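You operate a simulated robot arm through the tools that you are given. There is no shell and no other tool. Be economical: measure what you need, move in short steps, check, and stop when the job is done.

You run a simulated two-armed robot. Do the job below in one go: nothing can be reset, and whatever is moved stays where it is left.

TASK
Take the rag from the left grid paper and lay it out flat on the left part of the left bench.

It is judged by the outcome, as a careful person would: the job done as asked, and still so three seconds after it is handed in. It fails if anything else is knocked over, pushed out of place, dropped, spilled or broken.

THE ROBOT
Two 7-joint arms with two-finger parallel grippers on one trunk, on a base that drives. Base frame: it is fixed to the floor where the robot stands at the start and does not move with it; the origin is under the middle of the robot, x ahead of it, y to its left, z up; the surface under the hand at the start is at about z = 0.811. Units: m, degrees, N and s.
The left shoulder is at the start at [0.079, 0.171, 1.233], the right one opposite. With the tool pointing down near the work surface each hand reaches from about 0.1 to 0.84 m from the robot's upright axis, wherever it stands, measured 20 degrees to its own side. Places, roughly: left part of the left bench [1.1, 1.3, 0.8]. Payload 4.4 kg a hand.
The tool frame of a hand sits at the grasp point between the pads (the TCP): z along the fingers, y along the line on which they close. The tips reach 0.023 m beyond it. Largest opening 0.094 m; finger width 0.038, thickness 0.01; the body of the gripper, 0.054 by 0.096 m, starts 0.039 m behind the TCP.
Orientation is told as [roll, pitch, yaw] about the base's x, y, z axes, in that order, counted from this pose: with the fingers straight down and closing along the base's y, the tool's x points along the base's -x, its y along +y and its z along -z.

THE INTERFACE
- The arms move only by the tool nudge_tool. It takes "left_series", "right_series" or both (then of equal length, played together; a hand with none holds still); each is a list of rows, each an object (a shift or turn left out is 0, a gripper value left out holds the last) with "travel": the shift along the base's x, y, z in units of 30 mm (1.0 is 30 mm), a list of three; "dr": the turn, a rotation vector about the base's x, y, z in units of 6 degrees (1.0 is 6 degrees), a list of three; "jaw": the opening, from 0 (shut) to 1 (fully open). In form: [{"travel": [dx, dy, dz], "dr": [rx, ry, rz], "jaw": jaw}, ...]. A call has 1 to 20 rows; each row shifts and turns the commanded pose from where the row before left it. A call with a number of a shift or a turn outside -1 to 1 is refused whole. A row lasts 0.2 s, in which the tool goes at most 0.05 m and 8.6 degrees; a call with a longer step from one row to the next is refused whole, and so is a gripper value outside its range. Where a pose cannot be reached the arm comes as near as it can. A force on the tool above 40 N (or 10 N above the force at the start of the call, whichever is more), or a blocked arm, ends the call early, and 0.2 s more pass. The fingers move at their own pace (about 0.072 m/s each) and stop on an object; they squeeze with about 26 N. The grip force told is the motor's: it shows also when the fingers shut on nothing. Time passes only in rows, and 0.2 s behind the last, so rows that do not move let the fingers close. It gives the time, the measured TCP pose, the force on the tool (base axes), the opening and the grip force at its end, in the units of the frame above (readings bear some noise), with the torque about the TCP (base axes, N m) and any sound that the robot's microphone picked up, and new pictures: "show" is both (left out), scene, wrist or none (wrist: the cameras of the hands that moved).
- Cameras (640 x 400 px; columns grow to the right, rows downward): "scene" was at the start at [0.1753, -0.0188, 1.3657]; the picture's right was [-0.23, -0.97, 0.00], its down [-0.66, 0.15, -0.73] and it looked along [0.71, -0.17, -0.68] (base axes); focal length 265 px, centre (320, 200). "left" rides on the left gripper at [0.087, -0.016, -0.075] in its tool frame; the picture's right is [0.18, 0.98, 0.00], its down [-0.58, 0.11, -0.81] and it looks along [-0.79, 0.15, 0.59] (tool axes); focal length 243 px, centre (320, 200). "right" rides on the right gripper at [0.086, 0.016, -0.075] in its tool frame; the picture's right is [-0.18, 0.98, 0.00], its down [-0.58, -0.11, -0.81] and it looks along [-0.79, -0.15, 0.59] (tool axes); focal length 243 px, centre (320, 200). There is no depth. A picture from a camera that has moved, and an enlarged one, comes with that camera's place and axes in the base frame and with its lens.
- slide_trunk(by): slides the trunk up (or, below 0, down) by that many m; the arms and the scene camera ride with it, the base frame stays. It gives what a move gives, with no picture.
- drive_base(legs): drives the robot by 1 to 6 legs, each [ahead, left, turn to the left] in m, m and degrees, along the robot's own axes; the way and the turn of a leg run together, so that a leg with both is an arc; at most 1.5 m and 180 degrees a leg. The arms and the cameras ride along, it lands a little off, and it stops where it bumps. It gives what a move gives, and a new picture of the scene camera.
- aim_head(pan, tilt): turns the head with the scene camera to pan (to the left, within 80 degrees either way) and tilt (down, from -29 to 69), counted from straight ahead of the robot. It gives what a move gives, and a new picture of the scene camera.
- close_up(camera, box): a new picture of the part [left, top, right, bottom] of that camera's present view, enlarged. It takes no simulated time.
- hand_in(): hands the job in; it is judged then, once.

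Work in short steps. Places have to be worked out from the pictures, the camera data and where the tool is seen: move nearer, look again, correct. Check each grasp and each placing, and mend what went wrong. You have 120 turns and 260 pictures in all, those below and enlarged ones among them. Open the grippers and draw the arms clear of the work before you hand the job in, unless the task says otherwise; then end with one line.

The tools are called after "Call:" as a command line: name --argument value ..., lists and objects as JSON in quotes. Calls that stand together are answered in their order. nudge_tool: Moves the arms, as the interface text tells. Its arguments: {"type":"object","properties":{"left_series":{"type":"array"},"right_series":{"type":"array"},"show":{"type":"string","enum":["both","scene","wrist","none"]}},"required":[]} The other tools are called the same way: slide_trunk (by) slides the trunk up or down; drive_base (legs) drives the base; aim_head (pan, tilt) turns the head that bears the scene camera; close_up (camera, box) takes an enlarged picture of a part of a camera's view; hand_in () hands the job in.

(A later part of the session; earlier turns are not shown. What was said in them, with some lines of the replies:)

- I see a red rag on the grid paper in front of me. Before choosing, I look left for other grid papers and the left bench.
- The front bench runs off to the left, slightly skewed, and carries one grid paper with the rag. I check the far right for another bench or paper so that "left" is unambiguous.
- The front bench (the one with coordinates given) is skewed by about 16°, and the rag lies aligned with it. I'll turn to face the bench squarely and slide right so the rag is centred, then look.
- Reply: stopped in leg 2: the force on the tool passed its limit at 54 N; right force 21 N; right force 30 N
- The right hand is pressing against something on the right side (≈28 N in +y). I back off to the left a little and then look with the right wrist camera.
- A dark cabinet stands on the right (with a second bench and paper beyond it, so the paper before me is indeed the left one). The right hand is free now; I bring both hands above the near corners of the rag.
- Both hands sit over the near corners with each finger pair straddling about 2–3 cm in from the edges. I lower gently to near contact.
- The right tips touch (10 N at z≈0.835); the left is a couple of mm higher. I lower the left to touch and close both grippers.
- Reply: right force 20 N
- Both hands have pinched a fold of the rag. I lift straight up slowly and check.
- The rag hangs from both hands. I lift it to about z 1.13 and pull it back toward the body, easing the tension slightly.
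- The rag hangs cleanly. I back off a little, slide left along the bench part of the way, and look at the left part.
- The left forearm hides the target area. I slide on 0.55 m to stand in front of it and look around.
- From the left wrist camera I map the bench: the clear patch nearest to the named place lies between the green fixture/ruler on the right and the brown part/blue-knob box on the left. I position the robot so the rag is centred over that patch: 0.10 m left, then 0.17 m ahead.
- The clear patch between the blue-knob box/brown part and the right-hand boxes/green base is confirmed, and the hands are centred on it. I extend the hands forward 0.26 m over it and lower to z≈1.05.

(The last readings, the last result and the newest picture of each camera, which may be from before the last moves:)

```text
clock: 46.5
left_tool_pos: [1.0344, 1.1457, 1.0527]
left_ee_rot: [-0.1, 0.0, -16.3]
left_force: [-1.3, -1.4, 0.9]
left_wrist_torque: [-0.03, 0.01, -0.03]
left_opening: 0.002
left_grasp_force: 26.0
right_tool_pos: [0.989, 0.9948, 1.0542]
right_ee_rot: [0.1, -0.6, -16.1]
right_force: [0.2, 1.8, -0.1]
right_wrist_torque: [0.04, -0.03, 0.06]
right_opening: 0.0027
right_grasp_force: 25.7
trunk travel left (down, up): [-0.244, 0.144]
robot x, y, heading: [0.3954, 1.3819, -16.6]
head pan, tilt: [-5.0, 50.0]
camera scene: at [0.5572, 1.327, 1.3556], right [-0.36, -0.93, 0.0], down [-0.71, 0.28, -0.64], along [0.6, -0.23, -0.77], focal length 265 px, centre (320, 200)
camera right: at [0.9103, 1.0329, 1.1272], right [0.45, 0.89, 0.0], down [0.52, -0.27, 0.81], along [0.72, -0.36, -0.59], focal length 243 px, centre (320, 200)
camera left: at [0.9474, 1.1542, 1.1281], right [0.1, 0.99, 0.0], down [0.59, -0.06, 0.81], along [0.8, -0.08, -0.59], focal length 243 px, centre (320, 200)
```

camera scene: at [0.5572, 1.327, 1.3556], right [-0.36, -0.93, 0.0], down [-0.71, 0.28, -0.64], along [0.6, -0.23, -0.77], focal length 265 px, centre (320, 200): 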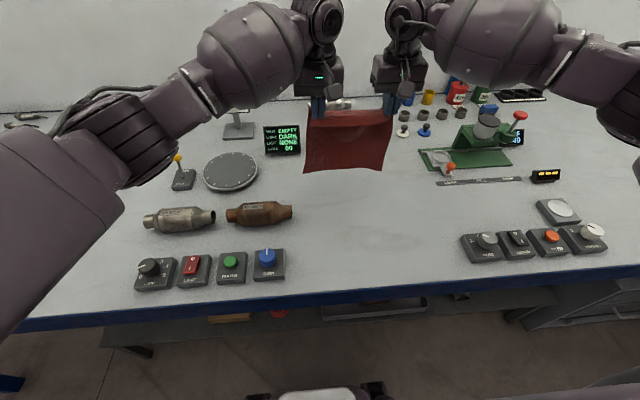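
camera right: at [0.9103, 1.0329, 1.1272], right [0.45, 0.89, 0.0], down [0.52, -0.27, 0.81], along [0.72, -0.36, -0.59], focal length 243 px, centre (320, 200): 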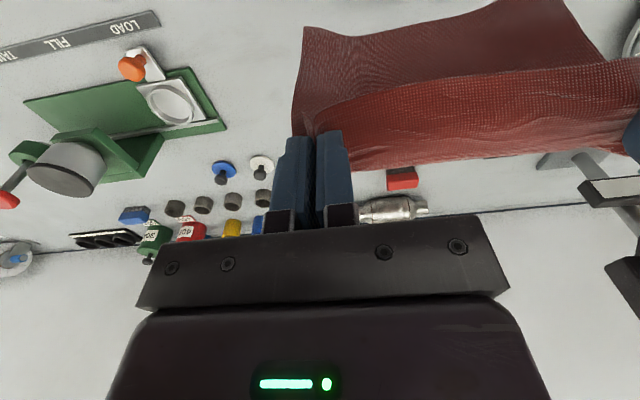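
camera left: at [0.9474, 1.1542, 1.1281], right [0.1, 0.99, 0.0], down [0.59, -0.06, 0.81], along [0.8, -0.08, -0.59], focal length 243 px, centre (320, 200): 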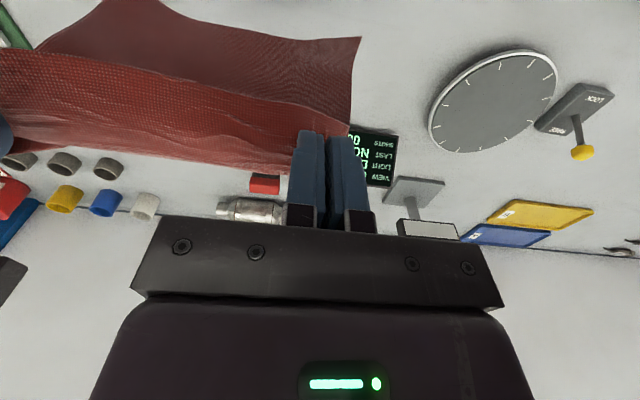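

The rag hangs freely above the clear patch. I lower until the far hem should touch, then start laying: hands move back toward me while descending.

Call:
nudge_tool --left_series '[{"travel": [0, 0, -0.35]}, {"travel": [0, 0, -0.35]}, {}, {"travel": [-0.4, 0.116, -0.417]}, {"travel": [-0.4, 0.116, -0.417]}, {"travel": [-0.4, 0.116, -0.417]}, {"travel": [-0.4, 0.116, -0.417]}, {"travel": [-0.4, 0.116, -0.417]}, {"travel": [-0.4, 0.116, -0.417]}]' --right_series '[{"travel": [0, 0, -0.4]}, {"travel": [0, 0, -0.35]}, {}, {"travel": [-0.4, 0.116, -0.417]}, {"travel": [-0.4, 0.116, -0.417]}, {"travel": [-0.4, 0.116, -0.417]}, {"travel": [-0.4, 0.116, -0.417]}, {"travel": [-0.4, 0.116, -0.417]}, {"travel": [-0.4, 0.116, -0.417]}]'

```text
clock: 48.5
left_tool_pos: [0.9583, 1.1675, 0.9562]
left_ee_rot: [-0.1, 0.0, -16.3]
left_force: [-0.6, -4.8, 0.7]
left_wrist_torque: [-0.13, 0.04, -0.05]
left_opening: 0.002
left_grasp_force: 26.1
right_tool_pos: [0.9155, 1.0149, 0.9545]
right_ee_rot: [0.1, -0.6, -16.1]
right_force: [0.5, 3.8, 0.1]
right_wrist_torque: [0.1, -0.02, 0.04]
right_opening: 0.0027
right_grasp_force: 26.2
trunk travel left (down, up): [-0.244, 0.144]
robot x, y, heading: [0.3933, 1.3834, -16.3]
head pan, tilt: [-5.0, 50.0]
camera scene: at [0.5567, 1.3272, 1.3557], right [-0.36, -0.93, 0.0], down [-0.71, 0.28, -0.64], along [0.6, -0.23, -0.77], focal length 265 px, centre (320, 200)
camera right: at [0.8372, 1.0532, 1.0284], right [0.45, 0.89, 0.0], down [0.52, -0.27, 0.81], along [0.73, -0.36, -0.59], focal length 243 px, centre (320, 200)
camera left: at [0.8728, 1.1762, 1.0317], right [0.1, 0.99, 0.0], down [0.59, -0.06, 0.81], along [0.8, -0.08, -0.59], focal length 243 px, centre (320, 200)
```

scene: 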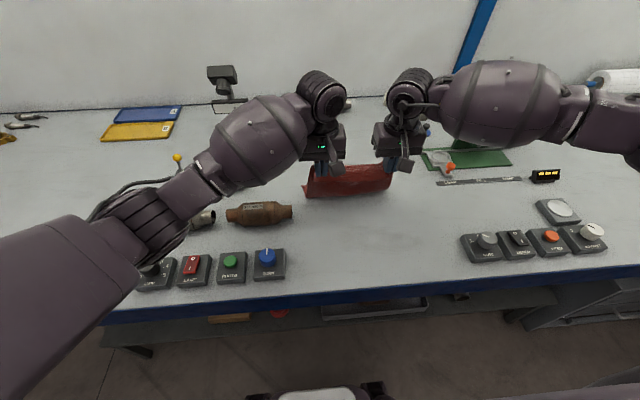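
right: 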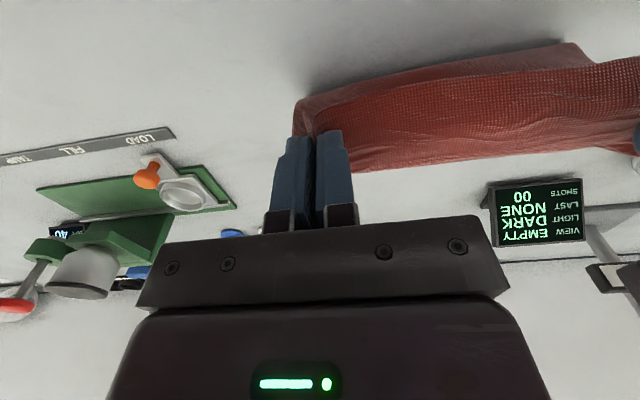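
left: 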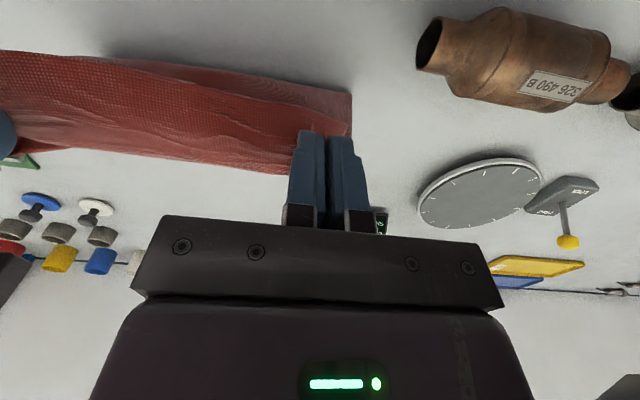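

The rag's lower part has reached the bench ahead of the hands and is laying down. I continue back and down.

Call:
nudge_tool --left_series '[{"travel": [-0.43, 0.125, -0.4]}, {"travel": [-0.43, 0.125, -0.4]}, {"travel": [-0.43, 0.125, -0.4]}, {"travel": [-0.43, 0.125, -0.4]}, {"travel": [-0.43, 0.125, -0.4]}]' --right_series '[{"travel": [-0.43, 0.125, -0.4]}, {"travel": [-0.43, 0.125, -0.4]}, {"travel": [-0.43, 0.125, -0.4]}, {"travel": [-0.43, 0.125, -0.4]}, {"travel": [-0.43, 0.125, -0.4]}]'

Call:
close_up --camera "scene" --box '[240, 120, 480, 270]'

```text
clock: 49.7
left_tool_pos: [0.8957, 1.1879, 0.8969]
left_ee_rot: [0.0, -0.1, -16.3]
left_force: [-1.5, -5.6, -0.8]
left_wrist_torque: [-0.09, 0.01, -0.02]
left_opening: 0.0021
left_grasp_force: 26.2
right_tool_pos: [0.8493, 1.0343, 0.8959]
right_ee_rot: [0.0, -0.5, -16.2]
right_force: [0.3, 4.4, -0.8]
right_wrist_torque: [0.11, -0.03, 0.06]
right_opening: 0.0025
right_grasp_force: 26.1
trunk travel left (down, up): [-0.244, 0.144]
robot x, y, heading: [0.3959, 1.3817, -16.2]
head pan, tilt: [-5.0, 50.0]
camera scene: at [0.5566, 1.3272, 1.3557], right [-0.36, -0.93, 0.0], down [-0.71, 0.28, -0.64], along [0.6, -0.23, -0.77], focal length 265 px, centre (320, 200)
camera right: at [0.7724, 1.0731, 0.9702], right [0.45, 0.89, 0.0], down [0.52, -0.27, 0.81], along [0.73, -0.36, -0.58], focal length 243 px, centre (320, 200)
camera left: at [0.8092, 1.1965, 0.9718], right [0.1, 0.99, 0.0], down [0.59, -0.06, 0.81], along [0.8, -0.08, -0.59], focal length 243 px, centre (320, 200)
```

scene: 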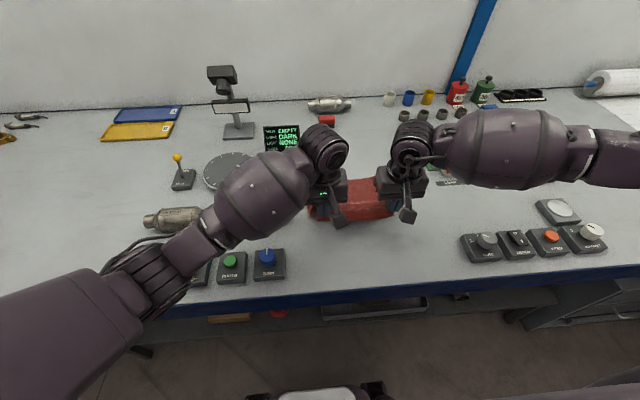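
right: 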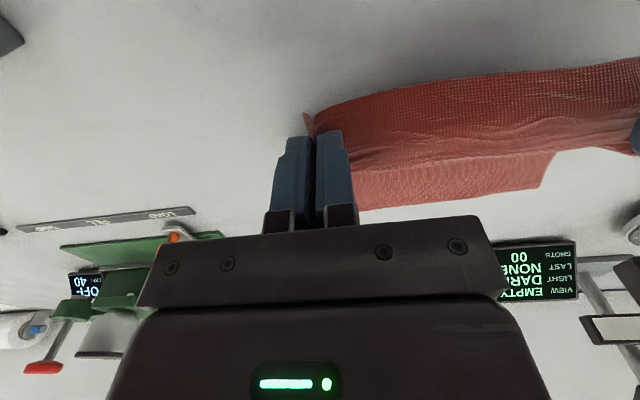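
left: 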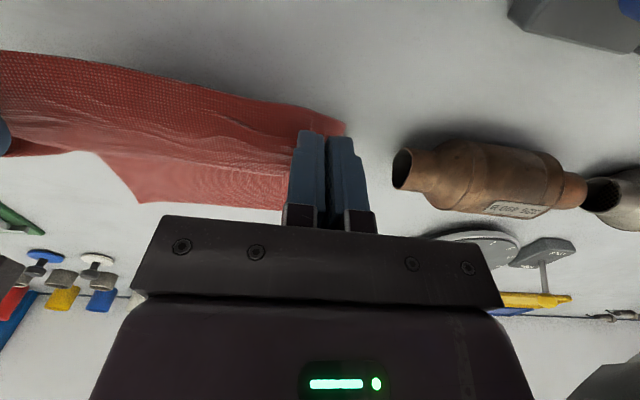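

```text
2.67 times, centred on (360, 195) of scene
camera zoom: at [0.5566, 1.3272, 1.3557], right [-0.36, -0.93, 0.0], down [-0.71, 0.28, -0.64], along [0.6, -0.23, -0.77], focal length 708 px, centre (213, 213)
```

zoom: 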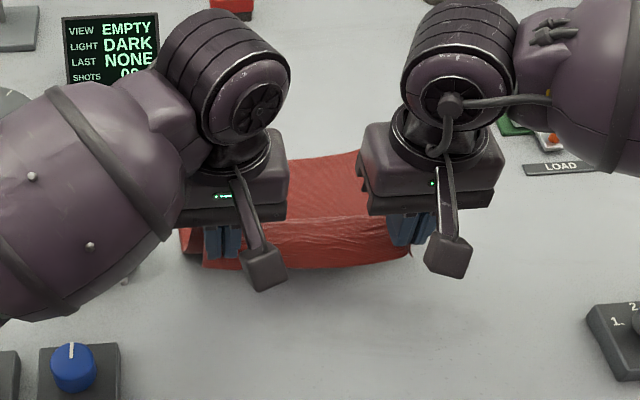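

The far half lies flat on the bench. I continue to near contact with extra back pull to keep it taut.

Call:
nudge_tool --left_series '[{"travel": [-0.45, 0.13, -0.367]}, {"travel": [-0.45, 0.13, -0.367]}, {"travel": [-0.45, 0.13, -0.367]}, {"travel": [-0.45, 0.13, -0.367]}, {"travel": [-0.45, 0.13, -0.367]}]' --right_series '[{"travel": [-0.45, 0.13, -0.367]}, {"travel": [-0.45, 0.13, -0.367]}, {"travel": [-0.45, 0.13, -0.367]}, {"travel": [-0.45, 0.13, -0.367]}, {"travel": [-0.45, 0.13, -0.367]}]'

Call:
close_up --camera "scene" --box '[240, 120, 480, 270]'

```text
clock: 50.9
left_tool_pos: [0.8268, 1.206, 0.8409]
left_ee_rot: [0.1, 0.0, -16.3]
left_force: [-2.0, -4.7, 0.0]
left_wrist_torque: [-0.1, 0.01, -0.07]
left_opening: 0.002
left_grasp_force: 25.6
right_tool_pos: [0.7837, 1.0535, 0.8395]
right_ee_rot: [0.2, -0.4, -16.2]
right_force: [0.5, 5.2, -0.6]
right_wrist_torque: [0.13, 0.0, 0.1]
right_opening: 0.0029
right_grasp_force: 26.2
trunk travel left (down, up): [-0.244, 0.144]
robot x, y, heading: [0.3965, 1.3822, -16.3]
head pan, tilt: [-5.0, 50.0]
camera scene: at [0.5566, 1.3272, 1.3557], right [-0.36, -0.93, 0.0], down [-0.71, 0.28, -0.64], along [0.6, -0.23, -0.77], focal length 265 px, centre (320, 200)
camera right: at [0.7046, 1.0917, 0.9136], right [0.45, 0.89, 0.0], down [0.52, -0.27, 0.81], along [0.73, -0.36, -0.58], focal length 243 px, centre (320, 200)
camera left: at [0.7414, 1.2153, 0.9174], right [0.1, 0.99, 0.0], down [0.59, -0.06, 0.81], along [0.8, -0.08, -0.59], focal length 243 px, centre (320, 200)
```

scene: 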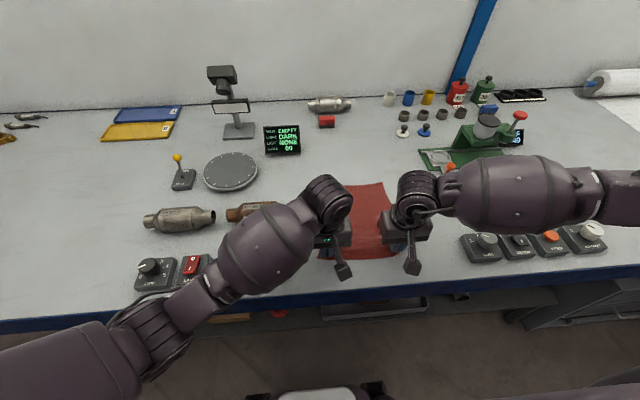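
right: 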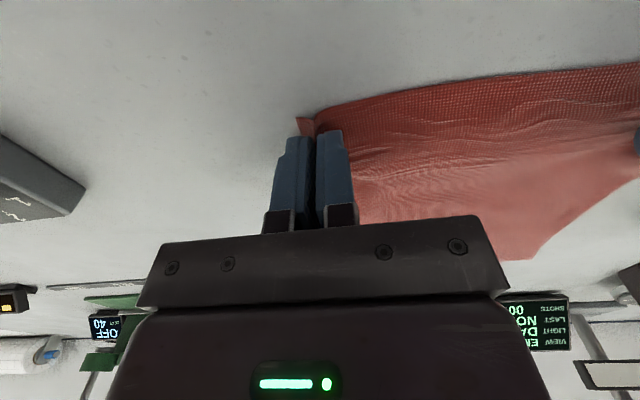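
left: 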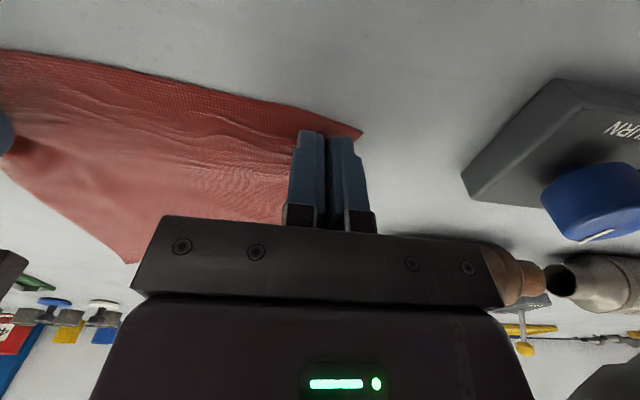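

```text
2.67 times, centred on (360, 195) of scene
camera zoom: at [0.5566, 1.3272, 1.3557], right [-0.36, -0.93, 0.0], down [-0.71, 0.28, -0.64], along [0.6, -0.23, -0.77], focal length 708 px, centre (213, 213)
```

zoom: 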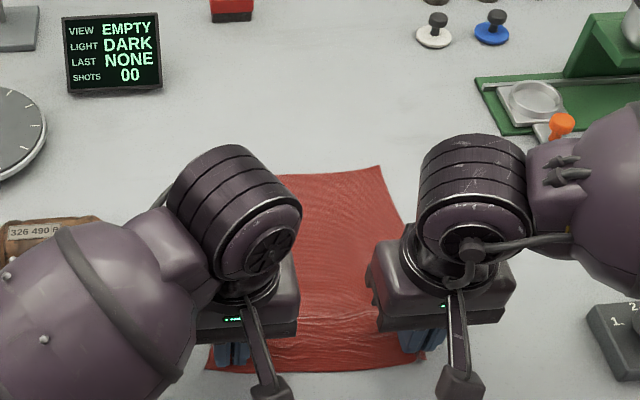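

The rag is almost fully down. I pull a few mm more, lower to the surface, open the fingers slowly to let the pinched folds spread, and lift straight up.

Call:
nudge_tool --left_series '[{"travel": [-0.2, 0.058, -0.05]}, {"travel": [0, 0, -0.1]}, {"jaw": 0.15}, {"jaw": 0.3}, {"jaw": 0.45}, {"jaw": 0.45}, {"travel": [0, 0, 0.2]}, {"travel": [0, 0, 0.3]}, {"travel": [0, 0, 0.5]}, {"travel": [0, 0, 0.5]}, {"travel": [0, 0, 0.5]}]' --right_series '[{"travel": [-0.2, 0.058, -0.05]}, {"travel": [0, 0, -0.05]}, {"jaw": 0.15}, {"jaw": 0.3}, {"jaw": 0.45}, {"jaw": 0.45}, {"travel": [0, 0, 0.2]}, {"travel": [0, 0, 0.3]}, {"travel": [0, 0, 0.5]}, {"travel": [0, 0, 0.5]}, {"travel": [0, 0, 0.5]}]'

Call:
close_up --camera "scene" --box '[240, 140, 480, 290]'

```text
clock: 53.3
left_tool_pos: [0.8211, 1.2065, 0.8976]
left_ee_rot: [0.2, -0.1, -16.3]
left_force: [-0.3, -0.3, -0.3]
left_wrist_torque: [-0.01, 0.03, 0.0]
left_opening: 0.0425
left_grasp_force: 0.2
right_tool_pos: [0.7773, 1.0551, 0.8972]
right_ee_rot: [0.1, -0.5, -16.1]
right_force: [0.1, 0.5, 0.3]
right_wrist_torque: [-0.02, -0.03, 0.01]
right_opening: 0.0423
right_grasp_force: 0.1
trunk travel left (down, up): [-0.244, 0.144]
robot x, y, heading: [0.393, 1.3836, -16.5]
head pan, tilt: [-5.0, 50.0]
camera scene: at [0.5566, 1.3273, 1.3557], right [-0.36, -0.93, 0.0], down [-0.71, 0.28, -0.64], along [0.6, -0.23, -0.77], focal length 265 px, centre (320, 200)
camera right: at [0.6988, 1.0925, 0.9707], right [0.45, 0.89, 0.0], down [0.52, -0.27, 0.81], along [0.73, -0.36, -0.59], focal length 243 px, centre (320, 200)
camera left: at [0.7353, 1.2164, 0.9726], right [0.1, 0.99, 0.0], down [0.59, -0.06, 0.81], along [0.8, -0.08, -0.59], focal length 243 px, centre (320, 200)
```

scene: 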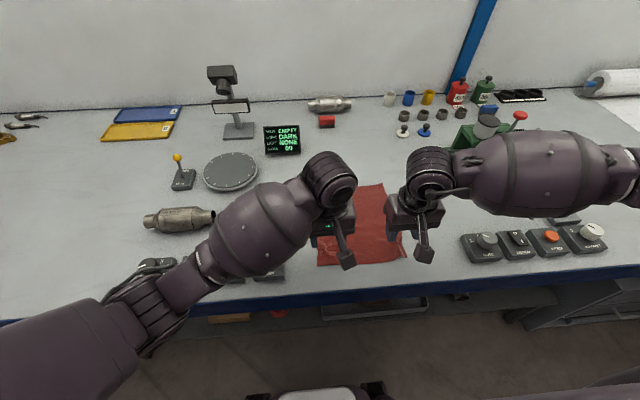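
right: 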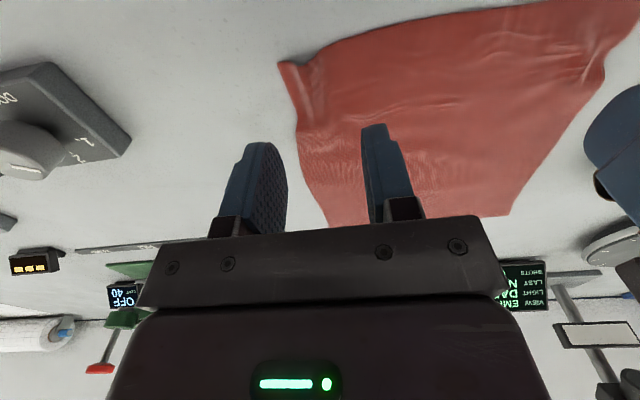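
left: 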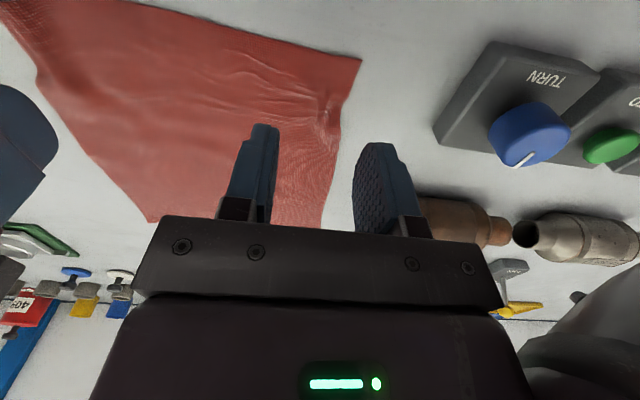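

```text
2.67 times, centred on (360, 215) of scene
camera zoom: at [0.5566, 1.3273, 1.3557], right [-0.36, -0.93, 0.0], down [-0.71, 0.28, -0.64], along [0.6, -0.23, -0.77], focal length 708 px, centre (213, 160)
```

zoom: 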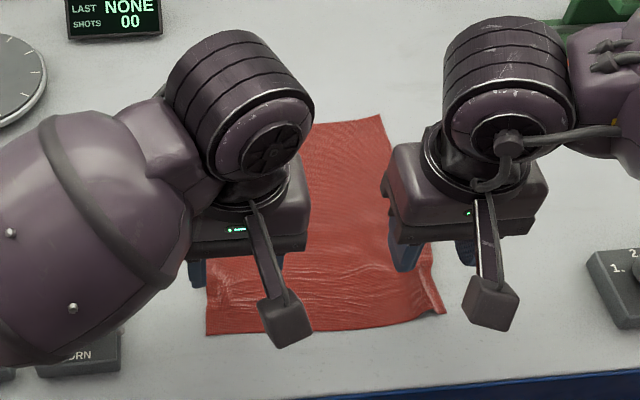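

The rag is released and nearly flat with small wrinkles. I raise both hands well clear and spread them to see it whole.

Call:
nudge_tool --left_series '[{"travel": [0, 0, 0.8]}, {"travel": [0, 0, 0.8]}, {"travel": [0, 0, 0.8]}, {"travel": [0, 0, 0.8]}, {"travel": [0, 0, 0.8]}, {"travel": [-0.5, 0.7, 0.6]}, {"travel": [-0.5, 0.7, 0.6]}, {"travel": [-0.5, 0.7, 0.6]}, {"travel": [-0.5, 0.7, 0]}, {"travel": [-0.5, 0.7, 0]}, {"travel": [-0.5, 0.7, 0]}]' --right_series '[{"travel": [0, 0, 0.8]}, {"travel": [0, 0, 0.8]}, {"travel": [0, 0, 0.8]}, {"travel": [0, 0, 0.8]}, {"travel": [0, 0, 0.8]}, {"travel": [-0.7, -0.5, 0.6]}, {"travel": [-0.7, -0.5, 0.6]}, {"travel": [-0.7, -0.5, 0.6]}, {"travel": [-0.7, -0.5, 0]}, {"travel": [-0.7, -0.5, 0]}, {"travel": [-0.7, -0.5, 0]}]' --show "scene"

Call:
close_up --camera "scene" --box '[240, 140, 480, 290]'

```text
clock: 55.7
left_tool_pos: [0.7315, 1.335, 1.0699]
left_ee_rot: [0.0, 0.0, -16.4]
left_force: [-0.3, 0.4, 0.2]
left_wrist_torque: [-0.03, -0.04, 0.08]
left_opening: 0.0423
left_grasp_force: 0.0
right_tool_pos: [0.6503, 0.9655, 1.0719]
right_ee_rot: [0.2, -0.4, -16.1]
right_force: [0.9, 0.0, 0.0]
right_wrist_torque: [-0.01, -0.03, -0.01]
right_opening: 0.0424
right_grasp_force: 0.0
trunk travel left (down, up): [-0.244, 0.144]
robot x, y, heading: [0.3956, 1.3824, -16.5]
head pan, tilt: [-5.0, 50.0]
camera scene: at [0.5557, 1.3273, 1.3559], right [-0.36, -0.93, 0.0], down [-0.71, 0.28, -0.64], along [0.6, -0.23, -0.77], focal length 265 px, centre (320, 200)
```

scene: 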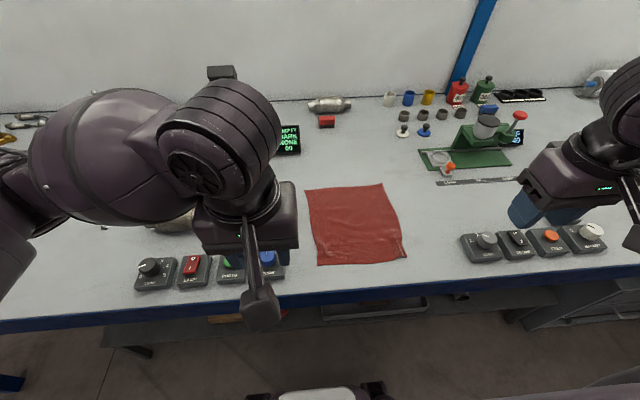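

```text
2.67 times, centred on (360, 215) of scene
camera zoom: at [0.5557, 1.3273, 1.3559], right [-0.36, -0.93, 0.0], down [-0.71, 0.28, -0.64], along [0.6, -0.23, -0.77], focal length 708 px, centre (213, 160)
```

zoom: 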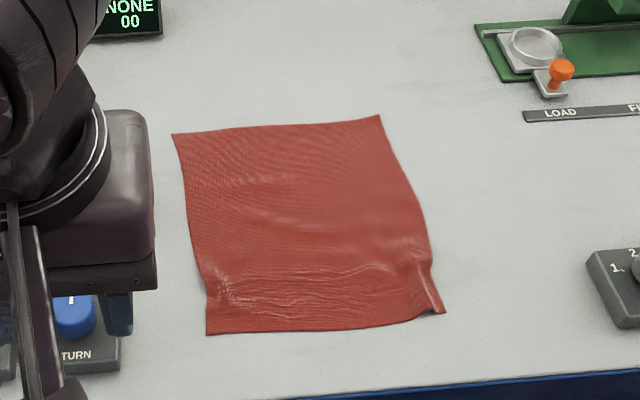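

The rag lies spread on the bench within the clear patch; only the near-right corner keeps a small ridge where it was pinched. I bring the closed right fingers just inboard of that ridge to smooth it outward.

Call:
nudge_tool --right_series '[{"travel": [0.94, 0.64, 0], "jaw": 0}, {"travel": [0.94, 0.64, 0]}, {"travel": [0.94, 0.64, 0]}, {"travel": [0.94, 0.64, 0]}, {"travel": [0.94, 0.64, 0]}, {"travel": [0, 0, -0.8]}, {"travel": [0, 0, -0.8]}, {"travel": [0, 0, -0.8]}, {"travel": [0, 0, -0.8]}, {"travel": [0, 0, -0.8]}, {"travel": [0, 0, -0.8]}, {"travel": [0, 0, -0.8]}, {"travel": [0, 0, -0.8]}, {"travel": [0, 0, -0.6]}]'

```text
clock: 58.7
left_tool_pos: [0.7336, 1.3351, 1.0699]
left_ee_rot: [0.0, 0.0, -16.2]
left_force: [-0.4, 0.6, 0.5]
left_wrist_torque: [0.04, 0.03, 0.01]
left_opening: 0.0423
left_grasp_force: 0.0
right_tool_pos: [0.7911, 1.0623, 0.8605]
right_ee_rot: [0.2, -0.5, -16.1]
right_force: [-0.2, -1.0, 0.5]
right_wrist_torque: [-0.01, 0.05, -0.03]
right_opening: 0.0002
right_grasp_force: 26.8
trunk travel left (down, up): [-0.244, 0.144]
robot x, y, heading: [0.3939, 1.3828, -16.3]
head pan, tilt: [-5.0, 50.0]
camera scene: at [0.5569, 1.3272, 1.3557], right [-0.36, -0.93, 0.0], down [-0.71, 0.28, -0.64], along [0.6, -0.23, -0.77], focal length 265 px, centre (320, 200)
camera right: at [0.7134, 1.1008, 0.9351], right [0.45, 0.89, 0.0], down [0.52, -0.27, 0.81], along [0.72, -0.36, -0.59], focal length 243 px, centre (320, 200)
```

scene: 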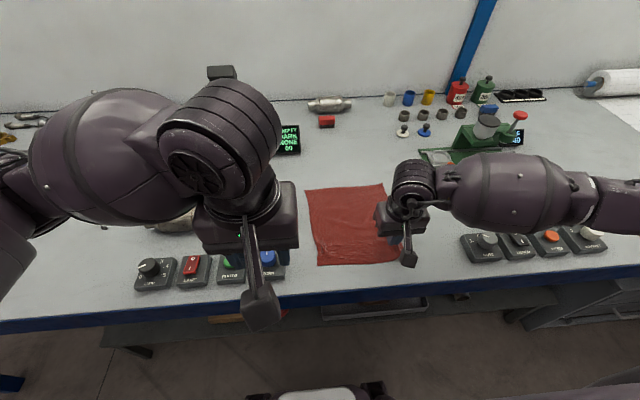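
right: 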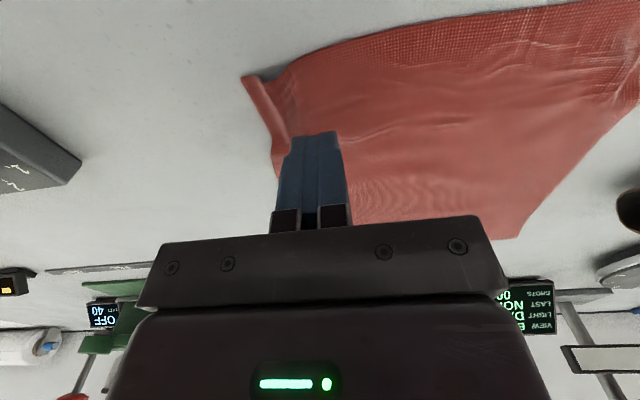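

The ridge is just outboard of the fingers. I move toward the near edge, touch down lightly and slide outward about 4 cm, then lift.

Call:
nudge_tool --right_series '[{"travel": [-0.5, 0.15, 0]}, {"travel": [0, 0, -0.5]}, {"travel": [0, 0, -0.2]}, {"travel": [0, 0, -0.1]}, {"travel": [0, 0, -0.08]}, {"travel": [-0.093, -0.32, 0]}, {"travel": [-0.093, -0.32, 0]}, {"travel": [-0.093, -0.32, 0]}, {"travel": [-0.093, -0.32, 0]}, {"travel": [0, 0, 0.3]}, {"travel": [0, 0, 0.6]}, {"travel": [0, 0, 0.8]}, {"travel": [0, 0, 0.8]}]'

Call:
close_up --camera "scene" --box '[240, 140, 480, 290]'

```text
clock: 61.5
left_tool_pos: [0.7333, 1.3344, 1.0699]
left_ee_rot: [0.0, 0.0, -16.4]
left_force: [-0.3, 0.7, 0.3]
left_wrist_torque: [-0.02, 0.0, 0.01]
left_opening: 0.0424
left_grasp_force: 0.1
right_tool_pos: [0.7636, 1.0275, 0.9087]
right_ee_rot: [0.2, -0.4, -16.2]
right_force: [0.8, 0.4, 0.4]
right_wrist_torque: [-0.02, 0.01, 0.02]
right_opening: 0.0
right_grasp_force: 26.4
trunk travel left (down, up): [-0.244, 0.144]
robot x, y, heading: [0.3931, 1.3845, -16.2]
head pan, tilt: [-5.0, 50.0]
camera scene: at [0.5566, 1.3274, 1.3557], right [-0.36, -0.93, 0.0], down [-0.71, 0.28, -0.64], along [0.6, -0.23, -0.77], focal length 265 px, centre (320, 200)
camera right: at [0.6856, 1.0659, 0.9836], right [0.45, 0.89, 0.0], down [0.52, -0.27, 0.81], along [0.72, -0.36, -0.59], focal length 243 px, centre (320, 200)
```

scene: 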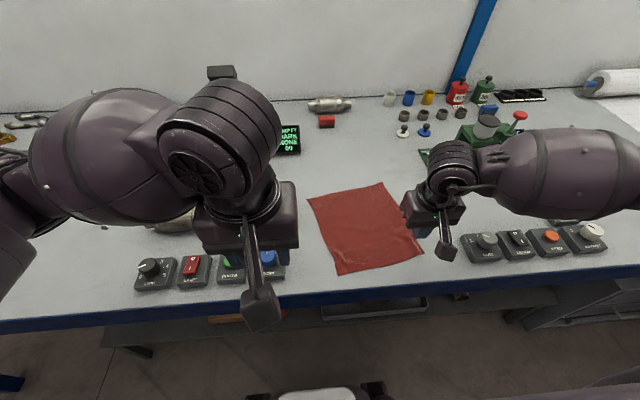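
right: 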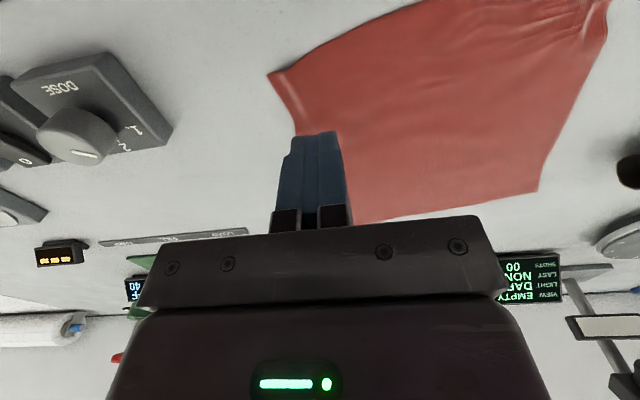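

```text
2.67 times, centred on (360, 215) of scene
camera zoom: at [0.5566, 1.3274, 1.3557], right [-0.36, -0.93, 0.0], down [-0.71, 0.28, -0.64], along [0.6, -0.23, -0.77], focal length 708 px, centre (213, 160)
```

zoom: 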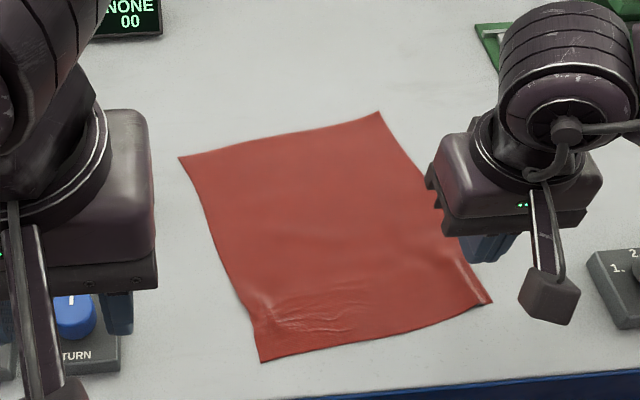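

The ridge is gone and the rag lies flat. I raise both arms and draw them back clear, then verify.

Call:
nudge_tool --left_series '[{"travel": [0, 0, 0.8]}, {"travel": [0, 0, 0.8]}, {"travel": [-0.7, 0.5, 0.3]}, {"travel": [-0.7, 0.5, 0]}, {"travel": [-0.7, 0.5, 0]}, {"travel": [-0.7, 0.5, 0]}, {"travel": [-0.7, 0.5, 0]}, {"travel": [0, 0, 0]}]' --right_series '[{"travel": [0, 0, 0.8], "jaw": 0.5}, {"travel": [0, 0, 0.8]}, {"travel": [0, 0, 0.8]}, {"travel": [0, 0, 0.8]}, {"travel": [-0.7, -0.3, 0.8]}, {"travel": [-0.7, -0.3, 0.8]}, {"travel": [-0.7, -0.3, 0.8]}, {"travel": [-0.7, -0.3, 0.8]}]' --show "none"

Call:
drive_base --legs '[[-0.15, 0, 0]]'

Call:
close_up --camera "scene" --box '[200, 100, 480, 275]'

```text
clock: 63.3
left_tool_pos: [0.7065, 1.3463, 1.1319]
left_ee_rot: [0.1, 0.1, -16.4]
left_force: [0.2, 0.1, -0.8]
left_wrist_torque: [-0.01, 0.0, 0.02]
left_opening: 0.0422
left_grasp_force: 0.2
left hand out of reach, approached as far as the arm can: row 4, 5, 6, 7
right_tool_pos: [0.6799, 0.9957, 1.1009]
right_ee_rot: [0.1, -0.5, -16.2]
right_force: [-0.1, 0.1, 0.4]
right_wrist_torque: [0.0, -0.02, -0.01]
right_opening: 0.047
right_grasp_force: 0.0
trunk travel left (down, up): [-0.244, 0.144]
robot x, y, heading: [0.3948, 1.3831, -16.4]
head pan, tilt: [-5.0, 50.0]
```

```text
clock: 64.7
left_tool_pos: [0.5627, 1.389, 1.1315]
left_ee_rot: [0.1, 0.0, -16.1]
left_force: [-0.6, -0.2, 0.1]
left_wrist_torque: [-0.02, -0.03, 0.02]
left_opening: 0.0423
left_grasp_force: 0.0
right_tool_pos: [0.5362, 1.037, 1.102]
right_ee_rot: [0.2, -0.5, -16.0]
right_force: [-0.3, 0.0, 0.0]
right_wrist_torque: [0.02, -0.01, 0.0]
right_opening: 0.047
right_grasp_force: 0.2
trunk travel left (down, up): [-0.244, 0.144]
robot x, y, heading: [0.2466, 1.4237, -16.4]
head pan, tilt: [-5.0, 50.0]
camera scene: at [0.4107, 1.3705, 1.3558], right [-0.36, -0.93, 0.0], down [-0.71, 0.28, -0.64], along [0.6, -0.23, -0.77], focal length 265 px, centre (320, 200)
```

scene: 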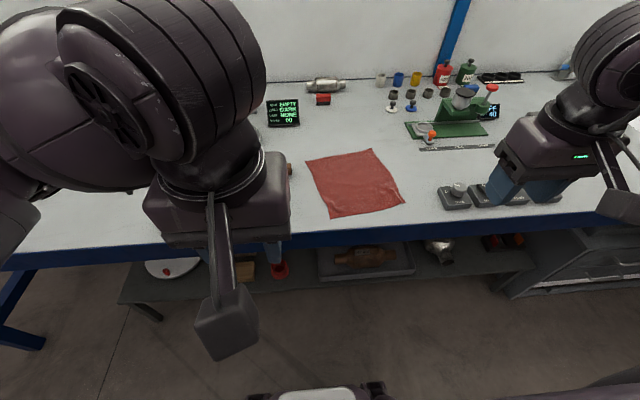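

```text
2.29 times, centred on (340, 188) of scene
camera zoom: at [0.4107, 1.3705, 1.3558], right [-0.36, -0.93, 0.0], down [-0.71, 0.28, -0.64], along [0.6, -0.23, -0.77], focal length 607 px, centre (274, 229)
```

zoom: 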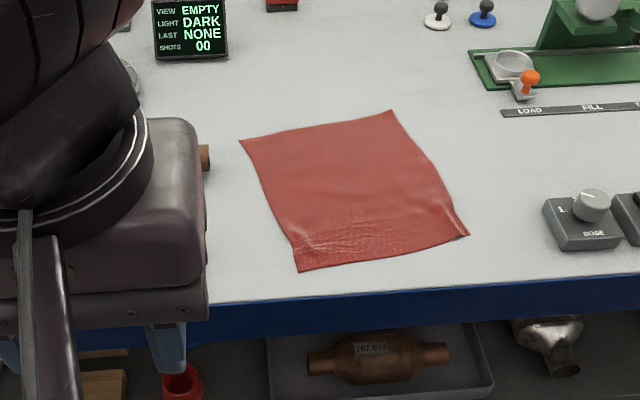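

The rag lies flat on the left part of the left bench, touching nothing. The grippers are open and the arms are drawn back off the bench, so I hand in.

Call:
hand_in

```text
The job is handed in.
```

The rag is off the left grid paper and laid flat on the left part of the left bench. It sits in the clear patch just right of the named spot, which was occupied by other parts. Early on, the right gripper bumped the dark cabinet (stopped at 54 N); I backed off and saw nothing displaced, though I didn't check the cabinet afterwards.
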